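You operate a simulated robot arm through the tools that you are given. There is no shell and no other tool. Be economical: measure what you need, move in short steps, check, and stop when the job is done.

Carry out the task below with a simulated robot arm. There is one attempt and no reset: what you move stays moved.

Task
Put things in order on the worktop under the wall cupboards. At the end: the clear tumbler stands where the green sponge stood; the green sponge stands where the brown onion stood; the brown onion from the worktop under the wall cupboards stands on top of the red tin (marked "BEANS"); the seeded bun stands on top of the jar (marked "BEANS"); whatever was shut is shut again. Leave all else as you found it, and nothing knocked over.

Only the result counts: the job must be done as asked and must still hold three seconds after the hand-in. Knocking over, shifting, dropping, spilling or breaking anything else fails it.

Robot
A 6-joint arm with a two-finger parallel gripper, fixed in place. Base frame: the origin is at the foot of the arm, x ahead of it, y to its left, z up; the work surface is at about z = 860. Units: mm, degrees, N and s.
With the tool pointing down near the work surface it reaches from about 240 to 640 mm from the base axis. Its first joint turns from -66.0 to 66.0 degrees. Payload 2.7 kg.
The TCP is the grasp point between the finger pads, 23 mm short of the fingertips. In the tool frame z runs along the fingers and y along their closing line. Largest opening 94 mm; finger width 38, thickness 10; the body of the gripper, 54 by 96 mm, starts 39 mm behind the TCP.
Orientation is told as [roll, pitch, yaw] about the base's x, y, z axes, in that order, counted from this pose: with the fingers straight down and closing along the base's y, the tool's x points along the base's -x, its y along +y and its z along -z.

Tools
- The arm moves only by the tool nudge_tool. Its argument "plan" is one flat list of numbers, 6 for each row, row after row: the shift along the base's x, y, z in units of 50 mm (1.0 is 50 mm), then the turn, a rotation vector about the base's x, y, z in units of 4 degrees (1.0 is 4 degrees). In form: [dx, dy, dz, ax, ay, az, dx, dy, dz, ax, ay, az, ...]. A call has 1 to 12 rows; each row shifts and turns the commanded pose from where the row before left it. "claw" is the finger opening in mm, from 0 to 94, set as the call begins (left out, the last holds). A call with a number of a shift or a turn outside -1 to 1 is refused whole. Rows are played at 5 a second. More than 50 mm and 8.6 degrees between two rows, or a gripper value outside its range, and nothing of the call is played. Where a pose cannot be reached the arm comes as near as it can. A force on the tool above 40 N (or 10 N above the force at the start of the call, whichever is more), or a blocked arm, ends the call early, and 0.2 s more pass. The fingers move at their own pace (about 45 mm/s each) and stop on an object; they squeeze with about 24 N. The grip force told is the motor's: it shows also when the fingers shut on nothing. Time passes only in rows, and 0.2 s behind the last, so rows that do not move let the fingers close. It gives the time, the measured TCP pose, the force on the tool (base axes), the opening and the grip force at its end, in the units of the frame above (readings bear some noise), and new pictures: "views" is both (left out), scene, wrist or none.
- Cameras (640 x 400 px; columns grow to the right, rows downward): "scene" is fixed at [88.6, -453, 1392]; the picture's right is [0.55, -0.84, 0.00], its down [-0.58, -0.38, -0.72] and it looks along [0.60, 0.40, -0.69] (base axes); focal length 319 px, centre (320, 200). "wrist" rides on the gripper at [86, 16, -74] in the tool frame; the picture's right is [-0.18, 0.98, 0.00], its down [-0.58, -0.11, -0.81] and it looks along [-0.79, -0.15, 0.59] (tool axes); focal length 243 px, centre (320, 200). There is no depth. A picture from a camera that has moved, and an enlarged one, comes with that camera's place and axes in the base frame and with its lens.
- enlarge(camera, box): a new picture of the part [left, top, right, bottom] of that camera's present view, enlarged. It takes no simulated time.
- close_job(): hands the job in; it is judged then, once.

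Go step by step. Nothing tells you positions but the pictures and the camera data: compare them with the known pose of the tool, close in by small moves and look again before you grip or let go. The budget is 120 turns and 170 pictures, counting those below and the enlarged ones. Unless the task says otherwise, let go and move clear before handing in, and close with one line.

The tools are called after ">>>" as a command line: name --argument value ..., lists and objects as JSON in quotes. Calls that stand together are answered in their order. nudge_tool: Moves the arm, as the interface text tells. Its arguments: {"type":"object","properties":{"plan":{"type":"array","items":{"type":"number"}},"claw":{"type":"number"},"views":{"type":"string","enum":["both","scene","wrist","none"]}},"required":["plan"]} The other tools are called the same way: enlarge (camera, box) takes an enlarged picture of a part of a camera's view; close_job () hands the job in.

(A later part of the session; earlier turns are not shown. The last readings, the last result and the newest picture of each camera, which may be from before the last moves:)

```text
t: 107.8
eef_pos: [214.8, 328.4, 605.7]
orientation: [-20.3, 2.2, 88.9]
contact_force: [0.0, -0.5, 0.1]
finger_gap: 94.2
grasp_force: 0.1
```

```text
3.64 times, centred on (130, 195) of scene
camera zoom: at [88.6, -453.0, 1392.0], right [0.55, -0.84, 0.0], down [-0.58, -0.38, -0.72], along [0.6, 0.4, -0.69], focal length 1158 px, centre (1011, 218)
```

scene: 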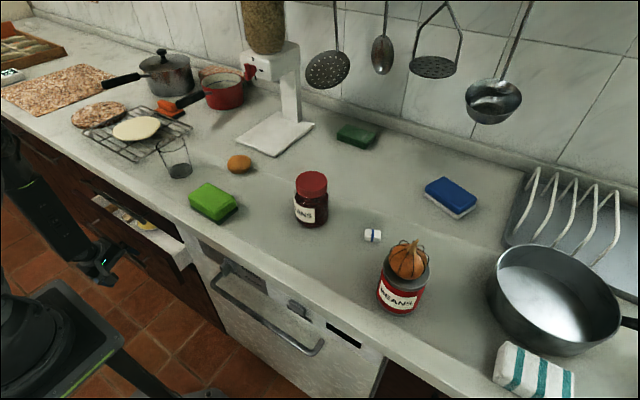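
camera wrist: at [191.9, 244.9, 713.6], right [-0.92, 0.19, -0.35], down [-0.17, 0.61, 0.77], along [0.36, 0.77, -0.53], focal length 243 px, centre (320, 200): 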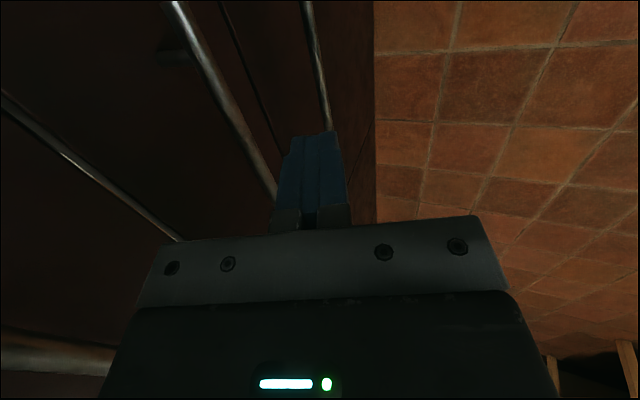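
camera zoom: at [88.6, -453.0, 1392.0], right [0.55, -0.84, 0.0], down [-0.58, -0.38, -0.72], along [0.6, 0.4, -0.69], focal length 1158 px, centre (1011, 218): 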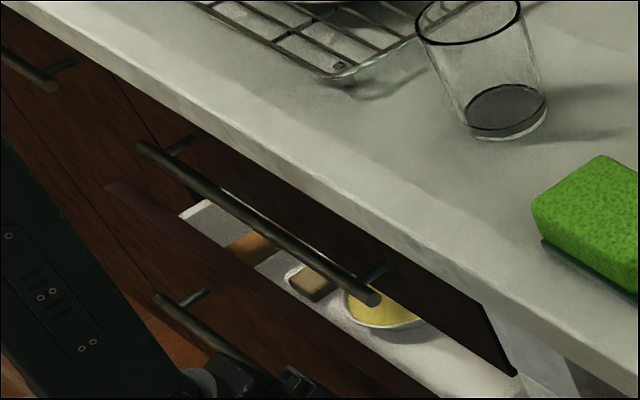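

The second drawer has food-like items: something brown, a block and a bowl. I'll pull it further.

>>> nudge_tool --plan '[-0.3, 0, 0, 0, 0, 0, -0.3, 0, 0, 0, 0, 0, -0.3, 0, 0, 0, 0, 0, -0.3, 0, 0, 0, 0, 0, 0, 0, 0, 0, 0, 0]' --views "scene"

>>> enlarge --camera "scene" --box '[60, 150, 200, 260]'

```text
t: 109.0
eef_pos: [181.0, 306.5, 606.3]
orientation: [-20.3, 2.1, 89.0]
contact_force: [0.2, -0.7, -0.4]
finger_gap: 94.2
grasp_force: 0.0
out of reach, approached as far as the arm can: row 2, 3, 4
```

scene: 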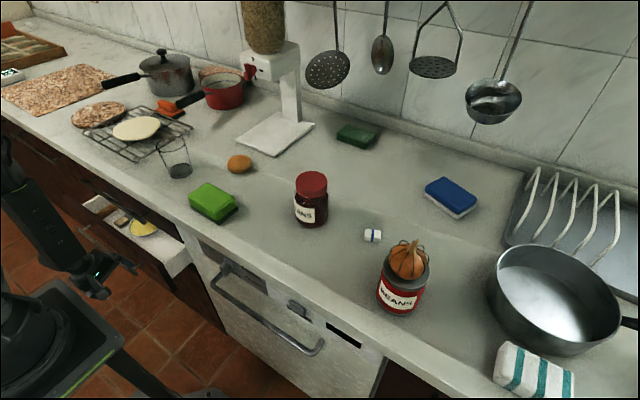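

```text
3.64 times, centred on (130, 205) of scene
camera zoom: at [88.6, -453.0, 1392.0], right [0.55, -0.84, 0.0], down [-0.58, -0.38, -0.72], along [0.6, 0.4, -0.69], focal length 1158 px, centre (1011, 182)
```

zoom: 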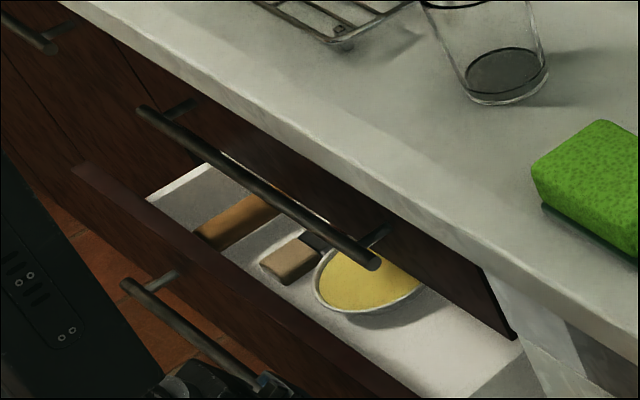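

Front part shows a rolling pin-like item, a block and a bowl; I need to open further to check. I'll unhook and grip the panel as before, at y ≈ 230 to stay clear of the upper bar.

>>> nudge_tool --plan '[0.1, 0, 0, 0, 0, 0, 0, 0, 0.6, 0, 0, 0, 0, 0, 0.8, 0, 0, 0, 0, 0, 0.9, 0, 0, 0, 0, 0, 0.9, 0, 0, 0, 0, 0, 0.9, 0, 1, 0, 0, 0, 0.8, 0, 1, 0, 0.2, -0.2, 0.5, 0, 1, 0, 0.3, -0.3, 0, 0, 1, 0, 0.3, -0.3, 0, 0, 1, 0, 0.3, -0.4, 0, 0, 0, 0]' --claw 60 --views "both"

>>> enlarge --camera "wrist" --box '[160, 0, 480, 10]'

>>> enlarge --camera "scene" --box '[60, 150, 200, 260]'

```text
t: 111.4
eef_pos: [266.9, 219.2, 863.7]
orientation: [-0.2, 2.4, 89.6]
contact_force: [-0.3, 0.4, -0.6]
finger_gap: 60.1
grasp_force: 0.0
out of reach, approached as far as the arm can: row 4, 5, 6, 7
camera wrist: at [250.8, 137.4, 941.1], right [-0.98, 0.19, -0.01], down [0.11, 0.61, 0.78], along [0.15, 0.77, -0.62], focal length 243 px, centre (320, 200)
```

scene: 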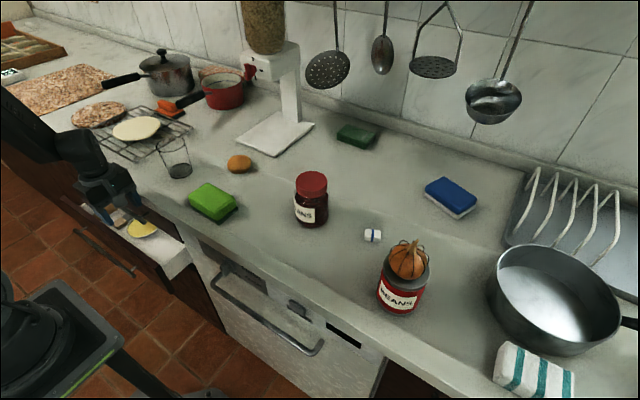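
wrist: 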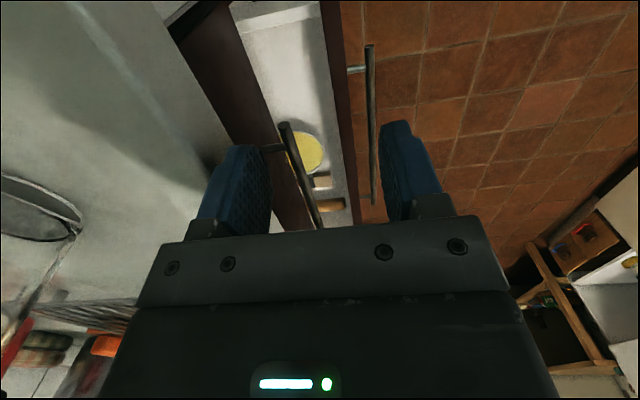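

```text
2.00 times, centred on (320, 5) of wrist
camera zoom: at [250.8, 137.4, 941.1], right [-0.98, 0.19, -0.01], down [0.11, 0.61, 0.78], along [0.15, 0.77, -0.62], focal length 485 px, centre (320, 590)
```

zoom: 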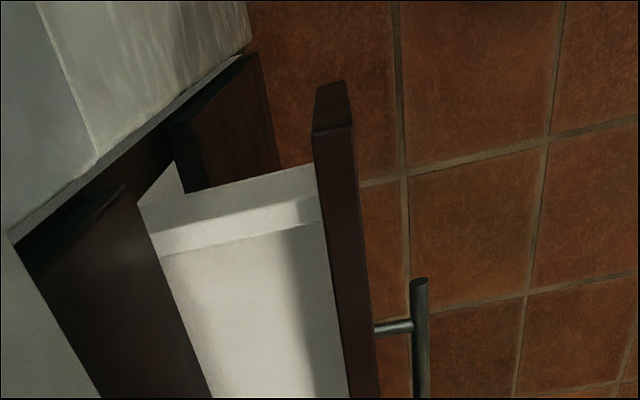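

```text
3.64 times, centred on (130, 205) of scene
camera zoom: at [88.6, -453.0, 1392.0], right [0.55, -0.84, 0.0], down [-0.58, -0.38, -0.72], along [0.6, 0.4, -0.69], focal length 1158 px, centre (1011, 182)
```

zoom: 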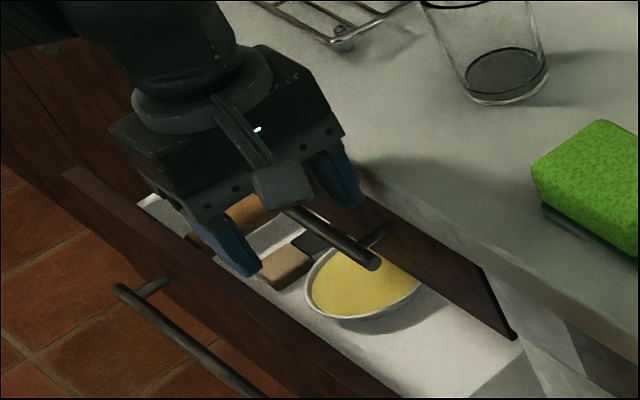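

The second panel is at about x = 248–264, top near z = 676. I'll descend to straddle it.

>>> nudge_tool --plan '[-0.2, 0.2, 0, 0.6, 0, 0, 0, 0, -0.8, 0, 0, 0, 0, 0, -0.8, 0, 0, 0, 0, 0, -0.8, 0, 0, 0, 0, 0, -0.8, 0, 0, 0, 0, 0, 0, 0, 0, 0]' --views "wrist"

>>> enlarge --camera "scene" --box '[60, 150, 200, 260]'

```text
t: 112.6
eef_pos: [261.0, 231.0, 711.5]
orientation: [-0.4, -0.3, 89.5]
contact_force: [-20.0, -13.7, 38.6]
finger_gap: 59.9
grasp_force: 0.1
stopped in row 6: the force on the tool passed its limit (the readings are from after the stop); the commanded pose is now the measured one
camera wrist: at [244.2, 145.4, 785.0], right [-0.98, 0.19, -0.01], down [0.11, 0.58, 0.81], along [0.16, 0.79, -0.59], focal length 243 px, centre (320, 200)
```

wrist: 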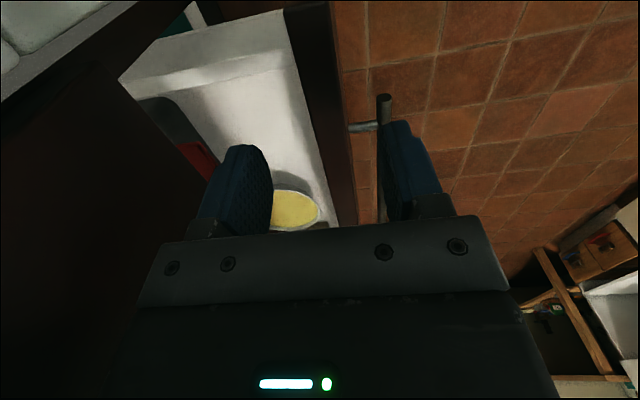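

```text
3.64 times, centred on (130, 205) of scene
camera zoom: at [87.8, -453.6, 1391.8], right [0.55, -0.84, 0.0], down [-0.58, -0.38, -0.72], along [0.6, 0.4, -0.69], focal length 1158 px, centre (1011, 182)
```

zoom: 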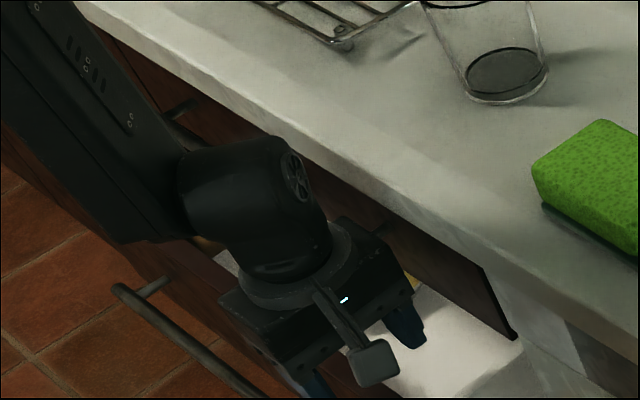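

The wrist touched something (likely the upper bar or lip), so I'm backing straight up. I'll redo this with the tool tilted 20° so the wrist stays clear.

>>> nudge_tool --plan '[0, 0, 0.6, 0, 0, 0, -0.2, 0, 0.8, 0, 0, 0, -0.2, 0, 0.8, 0, -1, 0, 0, 0, 0, 0, -1, 0, 0, 0, 0, 0, -1, 0, 0, 0, 0, 0, -1, 0, 0, 0, 0, 0, -1, 0, 0, 0, 0, 0, 0, 0]' --claw 60 --views "both"

>>> enlarge --camera "scene" --box '[60, 130, 220, 250]'

```text
t: 114.4
eef_pos: [263.0, 227.4, 824.1]
orientation: [-11.7, 2.3, 89.0]
contact_force: [-0.4, 0.5, 0.5]
finger_gap: 60.1
grasp_force: 0.0
out of reach, approached as far as the arm can: row 4, 5, 6, 7
camera wrist: at [231.6, 145.5, 896.9], right [-0.96, 0.19, -0.21], down [-0.05, 0.61, 0.79], along [0.28, 0.77, -0.58], focal length 243 px, centre (320, 200)
```

scene: 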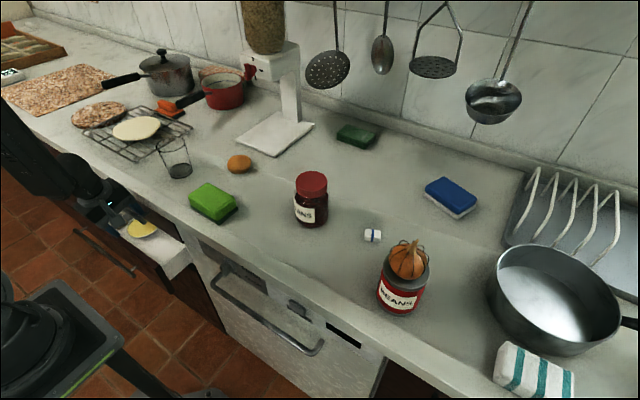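
wrist: 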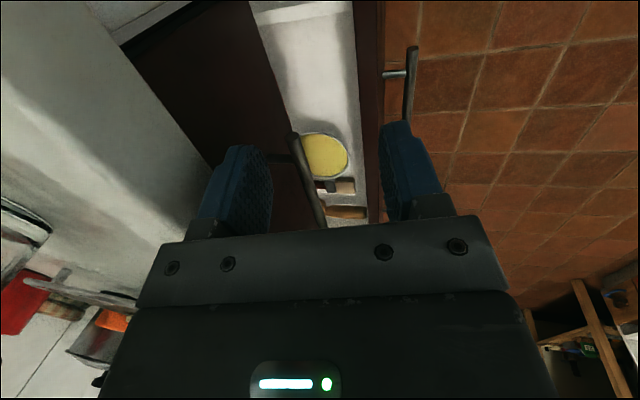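

```text
3.33 times, centred on (140, 190) of scene
camera zoom: at [88.6, -453.0, 1392.0], right [0.55, -0.84, 0.0], down [-0.58, -0.38, -0.72], along [0.6, 0.4, -0.69], focal length 1062 px, centre (920, 233)
```

zoom: 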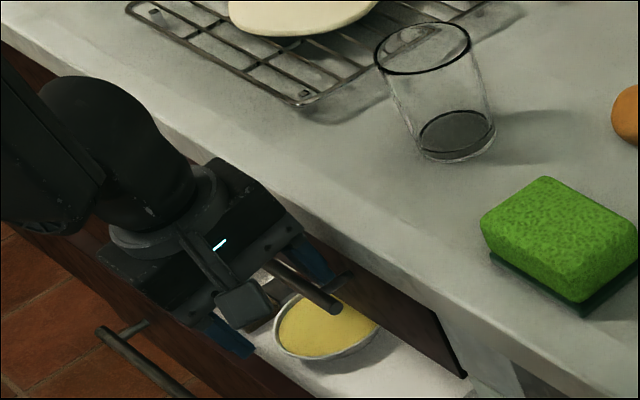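

The earlier contact was the gripper body corner on the upper bar's end. I'll undo the forward tilt, lean the tool sideways instead to keep the wrist out, and shift to x = 247 to clear the bar.

>>> nudge_tool --plan '[-0.11, 0, 0, -1, 0.97, 0, -0.11, 0, 0, -1, 0.97, 0, -0.1, 0, 0, -1, 0.97, 0, 0, 0, -0.6, 0, 0, 0, 0, 0, -0.6, 0, 0, 0, 0, 0, 0, 0, 0, 0]' --views "both"

>>> enlarge --camera "scene" --box '[60, 150, 220, 270]'

```text
t: 115.8
eef_pos: [253.0, 227.6, 766.2]
orientation: [0.1, 14.2, 90.7]
contact_force: [0.3, -0.4, 0.4]
finger_gap: 59.8
grasp_force: 0.0
out of reach, approached as far as the arm can: row 1
camera wrist: at [238.4, 162.9, 859.2], right [-0.98, 0.17, -0.04], down [0.1, 0.76, 0.64], along [0.14, 0.62, -0.77], focal length 243 px, centre (320, 200)
```

scene: 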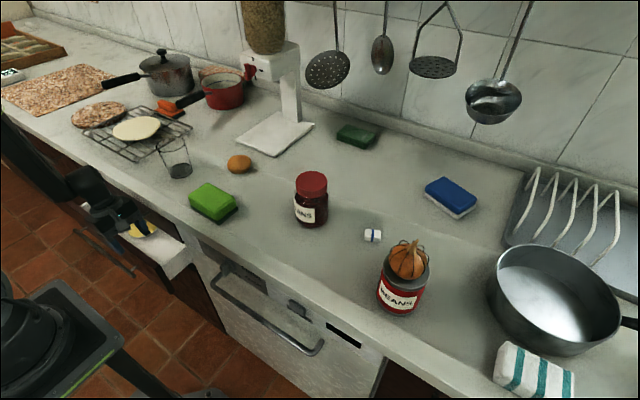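
wrist: 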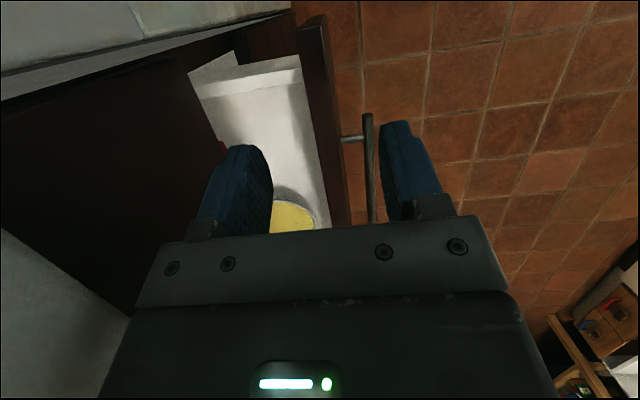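

```text
3.33 times, centred on (140, 210) of scene
camera zoom: at [88.6, -453.0, 1392.0], right [0.55, -0.84, 0.0], down [-0.58, -0.38, -0.72], along [0.6, 0.4, -0.69], focal length 1062 px, centre (920, 167)
```

zoom: 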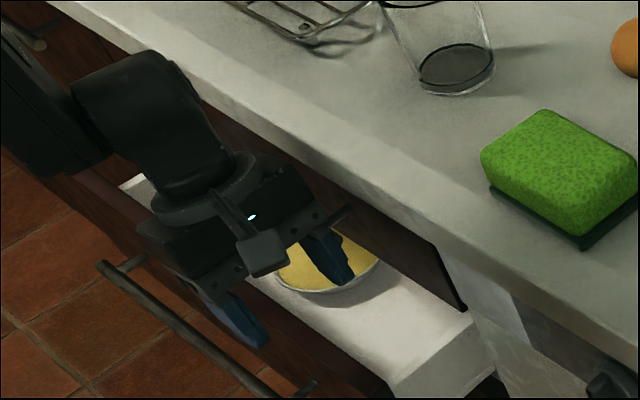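

The panel is between the fingers. I'll shift 6 mm toward the robot and lower to grip depth.

>>> nudge_tool --plan '[-0.12, 0, 0, 0, 0, 0, 0, 0, -0.6, 0, 0, 0, 0, 0, -0.6, 0, 0, 0, 0, 0, -0.56, 0, 0, 0, 0, 0, 0, 0, 0, 0]' --views "wrist"

```text
t: 117.0
eef_pos: [246.8, 226.2, 678.7]
orientation: [-0.1, 14.3, 90.8]
contact_force: [0.9, -0.2, 0.0]
finger_gap: 60.0
grasp_force: 0.1
camera wrist: at [231.3, 162.8, 770.9], right [-0.98, 0.17, -0.04], down [0.1, 0.76, 0.64], along [0.14, 0.62, -0.77], focal length 243 px, centre (320, 200)
```

wrist: 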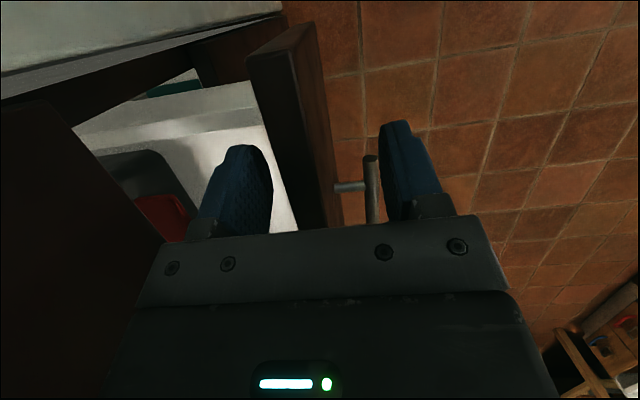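

No contact. I'll close on the panel and pull.

>>> nudge_tool --plan '[0, 0, 0, 0, 0, 0, 0, 0, 0, 0, 0, 0, 0, 0, 0, 0, 0, 0, 0, 0, 0, 0, 0, 0, -0.3, 0, 0, 0, 0, 0, -0.3, 0, 0, 0, 0, 0, -0.3, 0, 0, 0, 0, 0, -0.3, 0, 0, 0, 0, 0, -0.3, 0, 0, 0, 0, 0, 0, 0, 0, 0, 0, 0]' --claw 8 --views "both"

>>> enlarge --camera "scene" --box '[50, 150, 210, 270]'

```text
t: 119.2
eef_pos: [172.6, 227.3, 676.4]
orientation: [0.0, 14.4, 90.5]
contact_force: [-1.2, -4.7, 32.4]
finger_gap: 18.0
grasp_force: 45.0
camera wrist: at [156.9, 163.2, 769.4], right [-0.98, 0.17, -0.05], down [0.1, 0.76, 0.64], along [0.14, 0.62, -0.77], focal length 243 px, centre (320, 200)
```

scene: 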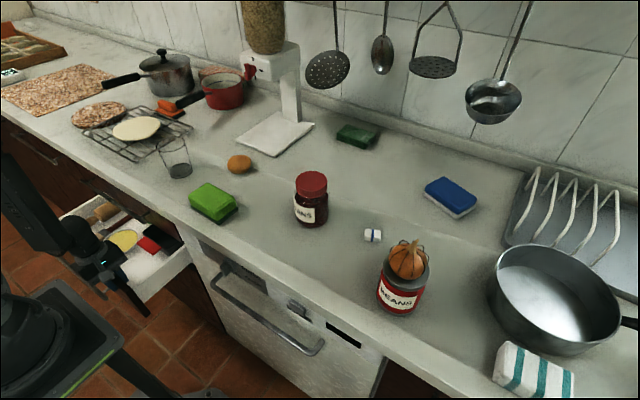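
wrist: 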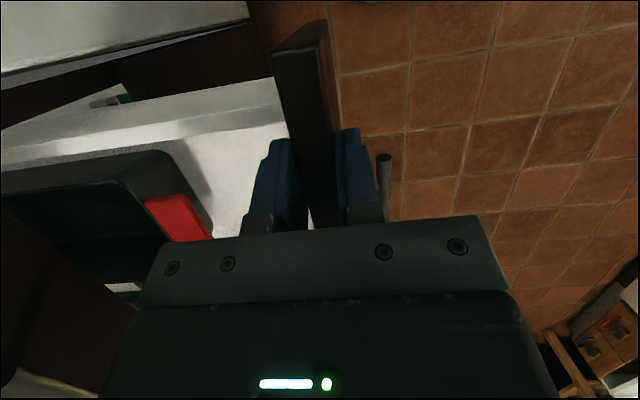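

```text
3.33 times, centred on (130, 210) of scene
camera zoom: at [88.4, -453.3, 1391.9], right [0.55, -0.84, 0.0], down [-0.58, -0.38, -0.72], along [0.6, 0.4, -0.69], focal length 1062 px, centre (953, 167)
```

zoom: 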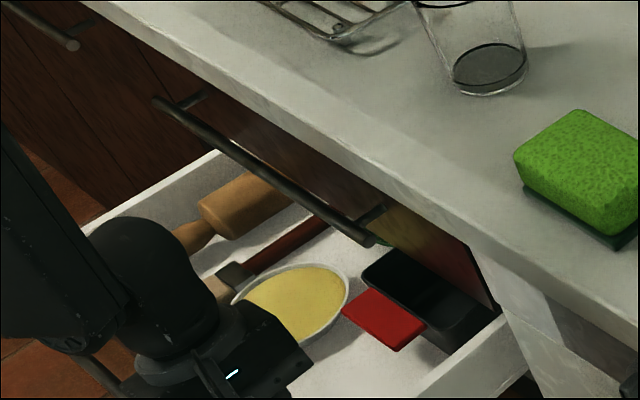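

This drawer has a rolling pin, mallet, bowl and a black-and-red box, with no bun seen yet. I'll release the panel and look properly.

>>> nudge_tool --plan '[0, 0, 0, 0, 0, 0, 0, 0, 0, 0, 0, 0, 0, 0, 0.7, 0, 0, 0, 0, 0, 0.8, 0, 0, 0, 0, 0, 0.8, 0, 0, 0, 0, -0.6, 0.6, 0, 0, 0, 0, -0.8, 0.3, 0, 0, 0, 0, -0.8, 0, 0, 0, 0]' --claw 60 --views "both"

>>> enlarge --camera "scene" --box '[50, 150, 210, 270]'

>>> enlarge --camera "wrist" --box '[160, 40, 420, 240]'

```text
t: 121.0
eef_pos: [198.3, 125.4, 835.7]
orientation: [0.3, 14.3, 90.6]
contact_force: [0.9, 0.4, 0.2]
finger_gap: 60.1
grasp_force: 0.0
out of reach, approached as far as the arm can: row 3, 4, 5, 8
camera wrist: at [183.1, 61.9, 928.0], right [-0.98, 0.17, -0.04], down [0.1, 0.76, 0.64], along [0.14, 0.62, -0.77], focal length 243 px, centre (320, 200)
```

scene: 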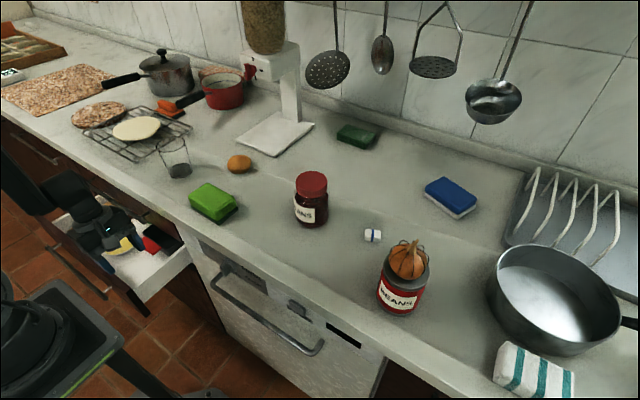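
wrist: 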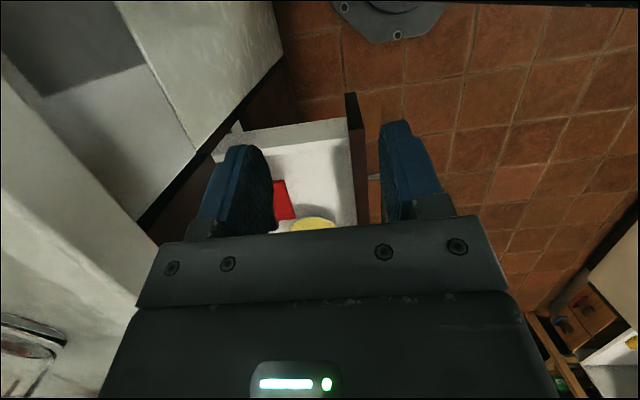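

```text
3.33 times, centred on (130, 210) of scene
camera zoom: at [88.6, -453.0, 1392.0], right [0.55, -0.84, 0.0], down [-0.58, -0.38, -0.72], along [0.6, 0.4, -0.69], focal length 1062 px, centre (953, 167)
```

zoom: 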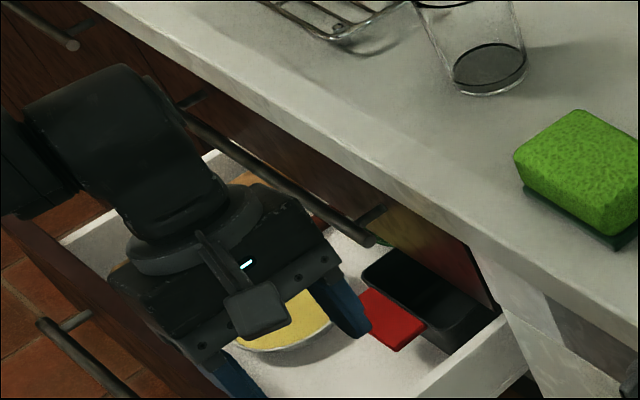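

```text
2.00 times, centred on (290, 140) of wrist
camera zoom: at [183.1, 61.9, 928.0], right [-0.98, 0.17, -0.04], down [0.1, 0.76, 0.64], along [0.14, 0.62, -0.77], focal length 485 px, centre (380, 320)
```

zoom: 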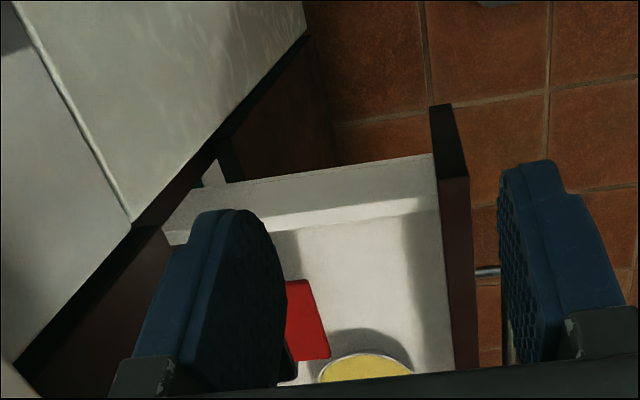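

I'll move the arm aside for an unobstructed view of the drawer.

>>> nudge_tool --plan '[0.5, -0.7, 0.4, 0, 0, 0, 0.5, -0.7, 0.4, 0, 0, 0, 0.4, -0.8, 0.3, 0, 0, 0, 0, -0.8, 0, 0, 0, 0]' --views "none"

>>> enlarge --camera "scene" --box '[30, 160, 200, 280]'

>>> enlarge --camera "scene" --box '[80, 180, 180, 250]'

```text
t: 122.0
eef_pos: [271.8, -21.8, 891.2]
orientation: [0.0, 14.3, 90.7]
contact_force: [0.2, 0.3, -0.3]
finger_gap: 60.1
grasp_force: 0.0
out of reach, approached as far as the arm can: row 1
```

```text
3.33 times, centred on (115, 220) of scene
camera zoom: at [88.6, -452.9, 1392.0], right [0.55, -0.84, 0.0], down [-0.58, -0.38, -0.72], along [0.6, 0.4, -0.69], focal length 1062 px, centre (1003, 133)
```

zoom: 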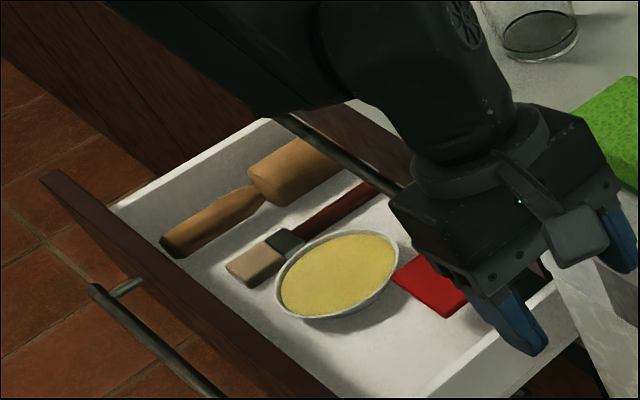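

```text
5.71 times, centred on (130, 215) of scene
camera zoom: at [88.6, -452.9, 1392.0], right [0.55, -0.84, 0.0], down [-0.58, -0.38, -0.72], along [0.6, 0.4, -0.69], focal length 1820 px, centre (1406, 114)
```

zoom: 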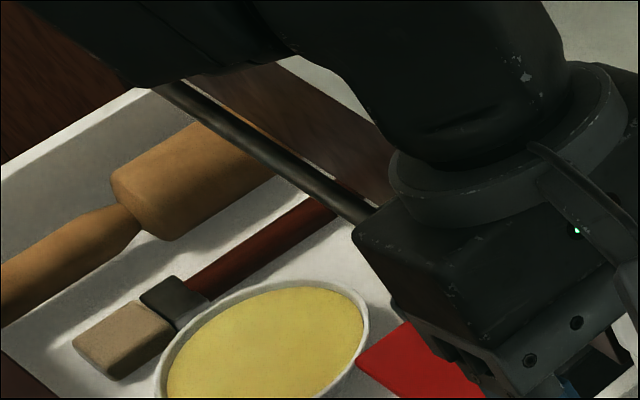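

No bun in the reachable part of the second drawer, and I must now save pictures. I'll close this drawer using known coordinates, first returning to grip its panel.

>>> nudge_tool --plan '[-0.24, 0.83, -0.1, 0, 0, 0, -0.24, 0.83, -0.1, 0, 0, 0, -0.24, 0.83, -0.1, 0, 0, 0, -0.24, 0.83, -0.1, 0, 0, 0, -0.24, 0.83, -0.2, 0, 0, 0, -0.22, 0.83, -0.2, 0, 0, 0, 0, 0, -0.4, 0, 0, 0, 0, 0, 0, 0, 0, 0]' --claw 90 --views "none"

```text
t: 123.8
eef_pos: [200.4, 230.8, 834.3]
orientation: [0.0, 14.2, 90.5]
contact_force: [-0.1, 0.0, 0.3]
finger_gap: 90.0
grasp_force: 0.0
```

>>> nudge_tool --plan '[0, -0.07, -0.7, 0, 0, 0, 0, 0, -0.7, 0, 0, 0, 0, 0, -0.5, 0, 0, 0, -0.25, 0, -0.2, 0, 0, 0, -0.25, 0, -0.2, 0, 0, 0, 0, 0, -0.4, 0, 0, 0, 0, 0, -0.44, 0, 0, 0, 0, 0, 0, 0, 0, 0]' --views "none"

```text
t: 125.6
eef_pos: [175.7, 222.6, 675.4]
orientation: [0.1, 14.4, 90.8]
contact_force: [-0.1, 0.4, 0.8]
finger_gap: 90.3
grasp_force: 0.1
```

In position without contact. I'll grip and push the drawer in.

>>> nudge_tool --plan '[0, 0, 0, 0, 0, 0, 0, 0, 0, 0, 0, 0, 0, 0, 0, 0, 0, 0, 0, 0, 0, 0, 0, 0, 0, 0, 0, 0, 0, 0, 0.3, 0, 0, 0, 0, 0, 0.4, 0, 0, 0, 0, 0, 0.4, 0, 0, 0, 0, 0, 0.32, 0, 0, 0, 0, 0, 0, 0, 0, 0, 0, 0]' --claw 8 --views "none"

```text
t: 127.8
eef_pos: [247.3, 223.4, 674.3]
orientation: [-0.1, 14.1, 90.4]
contact_force: [0.0, 1.4, 29.5]
finger_gap: 18.1
grasp_force: 45.7
```

>>> nudge_tool --plan '[0, 0, 0, 0, 0, 0, 0, 0, 0, 0, 0, 0, 0, 0, 0.6, 0, 0, 0, 0, 0, 0.8, 0, 0, 0, -0.4, 0.3, 0, 0.9, 0, 0, -0.4, 0.3, 0, 0.9, 0, 0, -0.3, 0.3, 0, 0.9, 0, 0, 0, 0.15, 0, 0.9, 0, 0, 0, 0, 0, 0, 0, 0]' --claw 50 --views "none"

```text
t: 129.8
eef_pos: [192.9, 276.6, 743.3]
orientation: [-0.1, -0.2, 90.5]
contact_force: [0.5, 0.4, -0.4]
finger_gap: 50.1
grasp_force: 0.0
```

>>> nudge_tool --plan '[-0.22, 0, 0, 0, 0, 0, 0, 0, -0.6, 0, 0, 0, 0, 0, -0.6, 0, 0, 0, 0, 0, -0.6, 0, 0, 0, 0, 0, 0, 0, 0, 0]' --claw 80 --views "none"

```text
t: 130.6
eef_pos: [190.3, 271.2, 699.2]
orientation: [-0.2, -0.2, 90.3]
contact_force: [-0.2, -5.9, 20.6]
finger_gap: 79.8
grasp_force: 0.1
out of reach, approached as far as the arm can: row 1
stopped in row 3: the force on the tool passed its limit (the readings are from after the stop); the commanded pose is now the measured one
```

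The finger met the panel's top edge. I'll lift, narrow the gripper, and go down in front.

>>> nudge_tool --plan '[0, 0, 0.3, 0, 0, 0, 0, 0, 0, 0, 0, 0, 0, 0, 0, 0, 0, 0, 0, 0, -0.5, 0, 0, 0, 0, 0, -0.5, 0, 0, 0, 0, 0, -0.2, 0, 0, 0, 0, 0, 0, 0, 0, 0]' --claw 58 --views "none"

```text
t: 132.2
eef_pos: [191.8, 271.8, 652.2]
orientation: [-0.2, -0.2, 90.5]
contact_force: [-0.2, -1.0, -0.2]
finger_gap: 57.9
grasp_force: 0.0
```

>>> nudge_tool --plan '[0.3, 0, 0, 0, 0, 0, 0.3, 0, 0, 0, 0, 0, 0.3, 0, 0, 0, 0, 0, 0.26, 0, 0, 0, 0, 0, 0, 0, 0, 0, 0, 0]' --views "none"

```text
t: 133.4
eef_pos: [248.3, 273.7, 653.5]
orientation: [-0.1, -0.1, 90.5]
contact_force: [0.6, 0.2, 0.4]
finger_gap: 58.1
grasp_force: 0.1
```

The drawer is about 55 mm from shut. Now I'll close the fingers, tilt, and push its bar home as with the first drawer.

>>> nudge_tool --plan '[-0.3, 0.4, 0.1, 0, 0, 0, -0.25, 0.4, 0.1, 0, 0, 0, 0, 0.2, 0, 0, -1, 0, 0, 0, 0, 0, -1, 0, 0, 0, 0, 0, -1, 0, 0, 0, 0, 0, -1, 0, 0, 0, 0, 0, -1, 0, 0, 0, 0, 0, 0, 0]' --claw 0 --views "none"

```text
t: 135.2
eef_pos: [254.0, 310.4, 666.4]
orientation: [-7.7, 4.7, 89.7]
contact_force: [0.5, 0.4, -1.0]
finger_gap: 0.0
grasp_force: 23.8
out of reach, approached as far as the arm can: row 3, 4, 5, 6, 7
```

>>> nudge_tool --plan '[-0.1, 0.3, 0, 0.6, -1, 0, -0.1, 0.1, 0, 0.5, -1, 0, -0.1, 0, 0, 0, -1, 0, 0, 0, 0, 0, 0, 0]' --views "none"

```text
t: 136.2
eef_pos: [235.3, 331.4, 667.2]
orientation: [-19.8, 0.1, 89.5]
contact_force: [-0.4, -0.5, -0.3]
finger_gap: 0.0
grasp_force: 24.3
```

Tilt achieved. I'll back in front of the bar, lower, and push.

>>> nudge_tool --plan '[-0.3, 0, 0, 0, 0, 0, 0, 0, -0.43, 0, 0, 0, 0, 0, -0.43, 0, 0, 0, 0, 0, 0, 0, 0, 0]' --views "none"

>>> nudge_tool --plan '[0.3, 0, 0, 0, 0, 0, 0.3, 0, 0, 0, 0, 0, 0.2, 0, 0, 0, 0, 0, 0.2, 0, 0, 0, 0, 0, 0.2, 0, 0, 0, 0, 0, 0.15, 0, 0, 0, 0, 0, 0, 0, 0, 0, 0, 0]' --views "none"

```text
t: 137.2
eef_pos: [219.8, 330.9, 624.0]
orientation: [-19.7, 0.2, 89.4]
contact_force: [-0.7, 0.7, -0.4]
finger_gap: 0.1
grasp_force: 24.3
```

```text
t: 138.8
eef_pos: [287.3, 329.8, 623.1]
orientation: [-19.8, 0.1, 89.4]
contact_force: [0.6, 0.6, 0.3]
finger_gap: 0.1
grasp_force: 24.2
```

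>>> nudge_tool --plan '[0.06, 0, 0, 0, 0, 0, 0.04, 0, 0, 0, 0, 0, 0, 0, 0, 0, 0, 0]' --views "none"

```text
t: 139.6
eef_pos: [288.2, 329.9, 623.0]
orientation: [-19.2, 0.3, 89.7]
contact_force: [-35.3, 1.9, 12.5]
finger_gap: 0.0
grasp_force: 24.1
```

The second drawer is shut again. Now the third drawer, whose bar should be near z = 470: I'll back off and go down.

>>> nudge_tool --plan '[-0.5, 0, 0, 0, 0, 0, -0.57, 0, 0, 0, 0, 0, 0, 0, -0.8, 0, 0, 0, 0, 0, -0.8, 0, 0, 0, 0, 0, -0.72, 0, 0, 0, 0, 0, 0, 0, 0, 0]' --views "none"

```text
t: 141.0
eef_pos: [240.9, 330.7, 507.8]
orientation: [-19.8, 0.2, 89.5]
contact_force: [0.1, -0.1, 0.3]
finger_gap: 0.0
grasp_force: 23.9
```

>>> nudge_tool --plan '[-0.1, 0, -0.22, 0, 0, 0, 0, 0, 0, 0, 0, 0, 0, 0, 0, 0, 0, 0, 0, 0, 0, 0, 0, 0, 0, 0, 0, 0, 0, 0, 0.33, 0, 0, 0, 0, 0, 0.33, 0, 0, 0, 0, 0, 0, 0, 0, 0, 0, 0]' --claw 94 --views "none"

>>> enlarge --camera "wrist" --box '[80, 0, 400, 200]'

```text
t: 142.8
eef_pos: [269.2, 331.4, 497.4]
orientation: [-19.7, 0.2, 89.4]
contact_force: [-0.5, -0.1, -0.1]
finger_gap: 94.3
grasp_force: 0.1
```

```text
2.00 times, centred on (240, 100) of wrist
camera zoom: at [228.7, 247.5, 561.9], right [-0.92, 0.19, -0.33], down [-0.16, 0.59, 0.79], along [0.35, 0.79, -0.51], focal length 485 px, centre (480, 400)
```

zoom: 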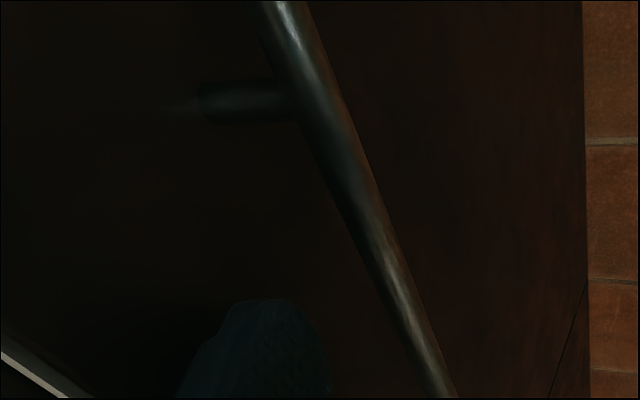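

The geometry matches the earlier hooks. I'll lower and pull.

>>> nudge_tool --plan '[0, 0, -0.2, 0, 0, 0, 0, 0, -0.2, 0, 0, 0, 0, 0, -0.2, 0, 0, 0, 0, 0, 0, 0, 0, 0, -0.2, 0, 0, 0, 0, 0, -0.3, 0, 0, 0, 0, 0, -0.3, 0, 0, 0, 0, 0, -0.3, 0, 0, 0, 0, 0, -0.3, 0, 0, 0, 0, 0, 0, 0, 0, 0, 0, 0]' --views "none"

>>> enlarge --camera "scene" --box '[80, 180, 220, 290]'

```text
t: 145.0
eef_pos: [199.9, 329.2, 464.8]
orientation: [-19.6, 0.2, 89.4]
contact_force: [0.0, -0.4, 0.6]
finger_gap: 93.9
grasp_force: 0.0
```

```text
3.64 times, centred on (150, 235) of scene
camera zoom: at [88.6, -453.0, 1392.0], right [0.55, -0.84, 0.0], down [-0.58, -0.38, -0.72], along [0.6, 0.4, -0.69], focal length 1158 px, centre (938, 73)
```

zoom: 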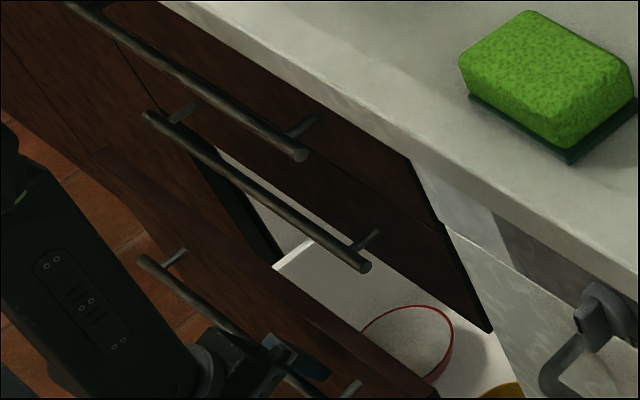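

The third drawer has a red-rimmed bowl and something orange-brown at the right, possibly the bun. I'll pull to the hook limit, unhook, and rise along the clear path.

>>> nudge_tool --plan '[-0.3, -0.1, 0, 0, 0, 0, -0.2, -0.2, 0, 0, 0, 0, 0, 0, 0, 0, 0, 0, 0.1, 0, 0, 0, 0, 0, 0, 0, 0.6, 0, 0, 0, 0, 0, 0.6, 0, 0, 0]' --views "none"

```text
t: 146.4
eef_pos: [185.4, 313.4, 525.3]
orientation: [-19.7, 0.2, 89.5]
contact_force: [-0.1, -0.1, -0.1]
finger_gap: 93.8
grasp_force: 0.0
out of reach, approached as far as the arm can: row 2
```

>>> nudge_tool --plan '[0, 0, 0.8, 0, 0, 0, 0, 0, 0.8, 0, 0, 0, 0, 0, 0.5, 0, 0, 0, 0.2, -0.2, 0, -0.6, 1, 0, 0.25, -0.3, 0, -0.6, 1, 0, 0.25, -0.35, 0, -0.6, 1, 0, 0.25, -0.35, 0, -0.6, 1, 0, 0.25, -0.35, 0, -0.6, 0.95, 0, 0, 0, 0, 0, 0, 0]' --claw 60 --views "none"

```text
t: 148.4
eef_pos: [240.3, 240.3, 632.9]
orientation: [-1.0, 11.7, 91.4]
contact_force: [-0.7, 0.4, 0.1]
finger_gap: 59.9
grasp_force: 0.1
out of reach, approached as far as the arm can: row 8
```

>>> enlarge --camera "wrist" --box '[60, 40, 380, 140]'

```text
2.00 times, centred on (220, 90) of wrist
camera zoom: at [224.7, 171.0, 722.8], right [-0.99, 0.15, -0.05], down [0.08, 0.74, 0.67], along [0.14, 0.66, -0.74], focal length 485 px, centre (520, 420)
```

zoom: 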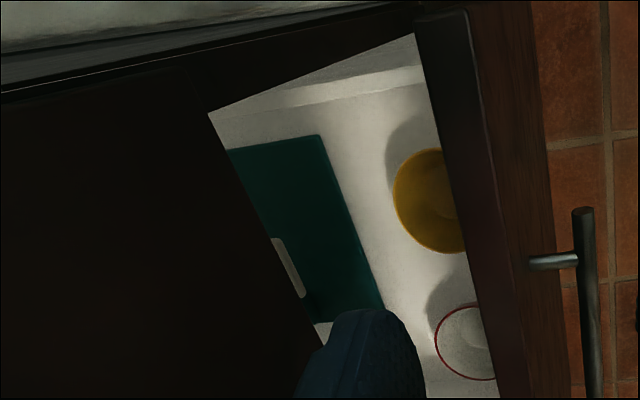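

The drawer holds only bowls and a board, with no bun. I'll close it by the same steps, moving in front of the panel first.

>>> nudge_tool --plan '[-0.3, 0.2, 0, 0.75, 0, 0, -0.3, 0.2, 0, 0.75, 0, 0, -0.3, 0.2, 0, 0.75, 0, 0, -0.06, 0.1, 0, 0.7, 0, 0, 0, 0, 0, 0, 0, 0]' --claw 58 --views "none"

```text
t: 149.6
eef_pos: [211.5, 271.8, 631.3]
orientation: [-0.4, 3.0, 91.5]
contact_force: [-0.6, -0.6, 0.1]
finger_gap: 58.2
grasp_force: 0.1
out of reach, approached as far as the arm can: row 2, 3
```

>>> nudge_tool --plan '[-0.25, 0.1, 0, 0, 0, 0, -0.2, 0.05, 0, 0, 0, 0, 0, 0, 0, 0, 0, 0]' --claw 50 --views "none"

```text
t: 150.4
eef_pos: [188.6, 279.7, 632.7]
orientation: [-0.3, 0.8, 91.4]
contact_force: [-0.1, 0.8, -0.4]
finger_gap: 50.0
grasp_force: 0.0
```

>>> nudge_tool --plan '[0, 0, -0.8, 0, 0, 0, 0, 0, -0.8, 0, 0, 0, 0, 0, -0.8, 0, 0, 0, 0, 0, 0, 0, 0, 0, 0.3, 0, 0, 0, 0, 0, 0.3, 0, 0, 0, 0, 0, 0.3, 0, 0, 0, 0, 0, 0.34, 0, 0, 0, 0, 0, 0, 0, 0, 0, 0, 0]' --views "none"

```text
t: 152.4
eef_pos: [256.1, 287.0, 512.4]
orientation: [-0.1, 0.3, 91.6]
contact_force: [-0.1, 0.2, 0.1]
finger_gap: 50.0
grasp_force: 0.0
out of reach, approached as far as the arm can: row 1, 2
```

>>> nudge_tool --plan '[-0.2, 0.4, 0.15, 0, 0, 0, -0.1, 0.4, 0.15, 0, 0, 0, 0, 0.1, 0, 0, -1, 0, 0, 0, 0, 0, -1, 0, -0.05, 0, 0, 0, -1, 0, -0.05, 0, 0, 0, -1, 0, -0.05, 0, 0, 0, -1, 0, 0, 0, 0, 0, 0, 0]' --claw 0 --views "none"

```text
t: 154.2
eef_pos: [226.5, 323.2, 526.2]
orientation: [-20.2, 0.7, 91.4]
contact_force: [-0.2, 0.0, 0.4]
finger_gap: 0.0
grasp_force: 24.0
out of reach, approached as far as the arm can: row 2
```

Tilted and in front of the bar. I'll lower and push it home.

>>> nudge_tool --plan '[-0.1, 0, -0.42, 0, 0, 0, 0, 0, -0.42, 0, 0, 0, 0, 0, 0, 0, 0, 0, 0.3, 0, 0, 0, 0, 0, 0.3, 0, 0, 0, 0, 0, 0.3, 0, 0, 0, 0, 0, 0.25, 0, 0, 0, 0, 0, 0.2, 0, 0, 0, 0, 0, 0, 0, 0, 0, 0, 0]' --views "none"

```text
t: 156.2
eef_pos: [288.0, 321.6, 485.2]
orientation: [-20.0, 0.8, 91.4]
contact_force: [-8.2, -0.9, 10.5]
finger_gap: 0.2
grasp_force: 23.4
```

>>> nudge_tool --plan '[0.04, 0, 0, 0, 0, 0, 0.04, 0, 0, 0, 0, 0, 0, 0, 0, 0, 0, 0]' --views "none"

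```text
t: 156.7
eef_pos: [289.3, 321.5, 485.9]
orientation: [-19.7, 0.9, 91.6]
contact_force: [-4.2, 0.1, 3.8]
finger_gap: 0.0
grasp_force: 24.2
stopped in row 2: the force on the tool passed its limit (the readings are from after the stop); the commanded pose is now the measured one
```

The third drawer is shut. One more candidate is the drawer on the right, handle y ≈ -507 to -784. I'll rise, straighten, and travel there above everything.

>>> nudge_tool --plan '[-0.7, 0, 0, 0, 0, 0, 0, 0, 0.95, 0, 0, 0, 0, 0, 0.95, 0, 0, 0, 0, 0, 0.95, 0, 0, 0, 0, 0, 0.95, 0, 0, 0, 0, 0, 0.95, 0, 0, 0, 0, 0, 0.95, 0, 0, 0, 0, 0, 0.95, 0, 0, 0, 0, 0, 0.95, 0, 0, 0, 0, 0, 0.95, 0, 0, 0, 0, 0, 0.95, 0, 1, 0, 0.3, 0, 0.9, 0, 1, 0]' --views "none"

>>> nudge_tool --plan '[0.4, 0, 0.8, 0, 1, 0, 0.4, -0.3, 0.7, 0, 1, 0, 0.4, -0.6, 0.2, 0, 1, 0, 0, -0.95, 0, 0, 0, 0, 0, -0.95, 0, 0, 0, 0, 0, -0.95, 0, 0, 0, 0, 0, -0.95, 0, 0, 0, 0, 0, -0.95, 0, 0, 0, 0, 0, -0.95, 0, 0, 0, 0, 0, -0.95, 0, 0, 0, 0]' --views "none"

```text
t: 159.3
eef_pos: [273.1, 324.1, 1001.6]
orientation: [-11.7, 0.7, 91.7]
contact_force: [-0.1, 0.7, -0.1]
finger_gap: 0.1
grasp_force: 23.9
out of reach, approached as far as the arm can: row 10
```

```text
t: 161.5
eef_pos: [332.5, -60.9, 1091.3]
orientation: [0.2, 0.2, 91.8]
contact_force: [-0.7, -0.4, 0.1]
finger_gap: 0.0
grasp_force: 23.9
```

>>> nudge_tool --plan '[-0.1, -0.99, 0, 0, 0, 0, -0.1, -0.99, 0, 0, 0, 0, -0.1, -0.99, 0, 0, 0, 0, -0.1, -0.99, 0, 0, 0, 0, -0.1, -0.99, 0, 0, 0, 0, -0.1, -0.99, 0, 0, 0, 0, -0.1, -0.99, 0, 0, 0, 0, -0.1, -0.99, 0, 0, 0, 0, -0.1, -0.99, 0, 0, 0, 0, -0.1, -0.99, 0, 0, 0, 0]' --views "none"

```text
t: 163.7
eef_pos: [273.9, -542.8, 1089.6]
orientation: [0.3, 0.3, 91.8]
contact_force: [0.4, 0.0, 2.9]
finger_gap: 0.0
grasp_force: 23.7
out of reach, approached as far as the arm can: row 10
```

The right drawer is beyond the joint limit. Thinking again, the ovoid on the worktop is about 63 × 58 × 42 mm with a stippled, seeded-looking top. It sits among the other task items, so it must be the seeded bun. I'll go to it at about (530, 91).

>>> nudge_tool --plan '[0.2, 0.9, 0, 0, 0, 0, 0.4, 0.9, 0, 0, 0, 0, 0.4, 0.9, 0, 0, 0, 0, 0.4, 0.9, 0, 0, 0, 0, 0.4, 0.9, 0, 0, 0, 0, 0.4, 0.9, 0, 0, 0, 0, 0.4, 0.9, 0, 0, 0, 0, 0.4, 0.9, 0, 0, 0, 0, 0.4, 0.9, 0, 0, 0, 0, 0.4, 0.9, 0, 0, 0, 0, 0.4, 0.9, 0, 0, 0, 0, 0.4, 0.9, 0, 0, 0, 0]' --claw 84 --views "none"

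>>> nudge_tool --plan '[0.3, 0.9, 0, 0, 0, 0, 0.2, 0.8, -0.3, 0, 0, 0, 0, 0, -0.8, 0, 0, 0, 0, 0, -0.8, 0, 0, 0, 0, 0, 0, 0, 0, 0]' --views "none"

```text
t: 166.3
eef_pos: [507.0, -5.2, 1088.9]
orientation: [0.3, 0.3, 91.7]
contact_force: [-0.4, 0.5, -0.6]
finger_gap: 84.1
grasp_force: 0.0
```

```text
t: 167.5
eef_pos: [529.1, 78.0, 988.5]
orientation: [0.2, 0.3, 91.8]
contact_force: [0.7, -1.1, 0.2]
finger_gap: 84.0
grasp_force: 0.2
```

>>> enlarge --camera "wrist" --box '[160, 0, 480, 200]'

```text
2.00 times, centred on (320, 100) of wrist
camera zoom: at [516.7, -7.3, 1063.4], right [-0.99, 0.15, 0.0], down [0.09, 0.59, 0.8], along [0.12, 0.79, -0.6], focal length 485 px, centre (320, 400)
```

zoom: 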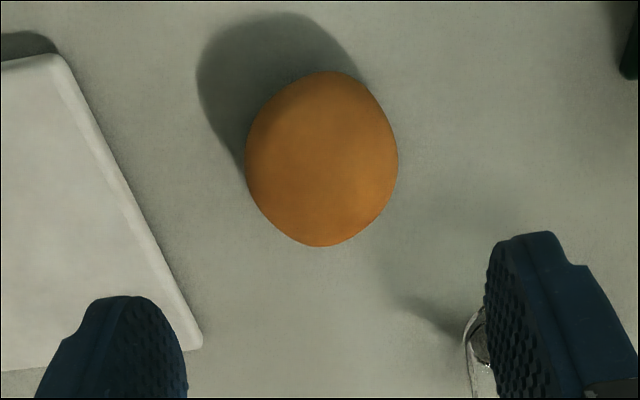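

The bun is centred at (530, 84) with clear space. I'll descend, grip and lift.

>>> nudge_tool --plan '[0.02, 0.12, -0.7, 0, 0, 0, 0, 0, -0.7, 0, 0, 0, 0, 0, -0.65, 0, 0, 0, 0, 0, 0, 0, 0, 0]' --views "none"

>>> nudge_tool --plan '[0, 0, 0, 0, 0, 0, 0, 0, 0, 0, 0, 0, 0, 0, 0, 0, 0, 0, 0, 0, 0, 0, 0, 0]' --claw 40 --views "none"

>>> nudge_tool --plan '[0, 0, 0.3, 0, 0, 0, 0, 0, 0.6, 0, 0, 0, 0, 0, 0.7, 0, 0, 0, 0, 0, 0, 0, 0, 0]' --views "none"

```text
t: 168.5
eef_pos: [531.5, 83.6, 886.4]
orientation: [0.4, 0.3, 91.8]
contact_force: [0.2, 0.2, 0.0]
finger_gap: 84.0
grasp_force: 0.1
```

```text
t: 169.5
eef_pos: [530.9, 84.5, 887.5]
orientation: [0.2, 0.3, 91.7]
contact_force: [0.0, -0.7, 0.5]
finger_gap: 58.7
grasp_force: 13.8
```

```text
t: 170.5
eef_pos: [531.4, 86.2, 969.1]
orientation: [0.2, 0.2, 91.9]
contact_force: [0.2, -0.6, -1.7]
finger_gap: 58.8
grasp_force: 13.4
```

The bun is held. I'll carry it above the jar at about (482, -167).

>>> nudge_tool --plan '[0, 0, 0.8, 0, 0, 0, 0, 0, 0.6, 0, 0, 0, -0.16, -0.7, 0, 0, 0, 0, -0.16, -0.9, 0, 0, 0, 0, -0.16, -0.9, 0, 0, 0, 0, -0.16, -0.9, 0, 0, 0, 0, -0.16, -0.9, 0, 0, 0, 0, -0.16, -0.75, 0, 0, 0, 0, 0, 0, 0, 0, 0, 0]' --views "none"

>>> enlarge --camera "wrist" --box '[160, 20, 480, 220]'

```text
t: 172.5
eef_pos: [485.9, -163.5, 1038.3]
orientation: [0.2, 0.3, 91.8]
contact_force: [-0.5, -0.2, -0.6]
finger_gap: 58.9
grasp_force: 13.8
```

```text
2.00 times, centred on (320, 120) of wrist
camera zoom: at [473.4, -249.3, 1113.0], right [-0.99, 0.15, 0.0], down [0.09, 0.59, 0.8], along [0.12, 0.79, -0.6], focal length 485 px, centre (320, 360)
```

zoom: 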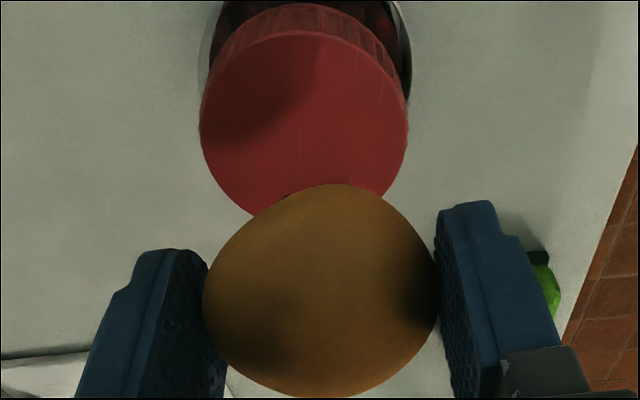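

The lid is slightly toward +x and -y of the bun. I'll shift (+4.5, -5.5) mm and lower until contact.

>>> nudge_tool --plan '[0.09, -0.11, 0, 0, 0, 0, 0, 0, -0.4, 0, 0, 0, 0, 0, -0.1, 0, 0, 0, 0, 0, 0, 0, 0, 0]' --views "none"

>>> nudge_tool --plan '[0, 0, -0.06, 0, 0, 0, 0, 0, 0, 0, 0, 0]' --views "none"

```text
t: 173.5
eef_pos: [488.9, -170.5, 1015.0]
orientation: [0.1, 0.3, 91.8]
contact_force: [-1.2, 0.3, -0.7]
finger_gap: 58.5
grasp_force: 14.2
```

```text
t: 174.1
eef_pos: [488.6, -171.4, 1011.4]
orientation: [0.3, 0.4, 91.9]
contact_force: [0.2, 0.3, -1.0]
finger_gap: 58.5
grasp_force: 13.6
```

>>> nudge_tool --plan '[0.03, 0.03, -0.06, 0, 0, 0, 0, 0, 0, 0, 0, 0]' --views "none"

>>> nudge_tool --plan '[0, 0, -0.05, 0, 0, 0, 0, 0, 0, 0, 0, 0]' --views "none"

```text
t: 174.7
eef_pos: [491.1, -168.9, 1008.2]
orientation: [0.3, 0.3, 91.8]
contact_force: [0.3, 0.0, -1.3]
finger_gap: 58.6
grasp_force: 14.7
```

```text
t: 175.3
eef_pos: [490.6, -168.4, 1005.6]
orientation: [0.2, 0.3, 91.8]
contact_force: [-0.7, -0.6, -0.5]
finger_gap: 58.8
grasp_force: 14.1
```

>>> nudge_tool --plan '[0, 0, -0.05, 0, 0, 0, 0, 0, 0, 0, 0, 0]' --views "none"

>>> nudge_tool --plan '[0, 0, -0.04, 0, 0, 0, 0, 0, 0, 0, 0, 0]' --views "none"

```text
t: 175.9
eef_pos: [489.4, -168.7, 1002.3]
orientation: [0.3, 0.3, 91.8]
contact_force: [0.3, -0.4, -0.6]
finger_gap: 58.6
grasp_force: 13.9
```

```text
t: 176.5
eef_pos: [490.8, -168.4, 1000.8]
orientation: [0.3, 0.3, 91.8]
contact_force: [0.0, -0.4, -1.1]
finger_gap: 58.7
grasp_force: 14.5
```

>>> nudge_tool --plan '[0, 0, -0.04, 0, 0, 0, 0, 0, 0, 0, 0, 0]' --views "none"

>>> nudge_tool --plan '[0, 0, -0.04, 0, 0, 0, 0, 0, 0, 0, 0, 0]' --views "none"

```text
t: 177.1
eef_pos: [491.4, -168.9, 997.7]
orientation: [0.3, 0.3, 91.7]
contact_force: [0.2, 0.3, -0.3]
finger_gap: 58.9
grasp_force: 14.7
```

```text
t: 177.7
eef_pos: [491.3, -171.1, 997.8]
orientation: [0.1, 0.3, 91.7]
contact_force: [-3.9, 0.8, 12.6]
finger_gap: 58.8
grasp_force: 13.9
```

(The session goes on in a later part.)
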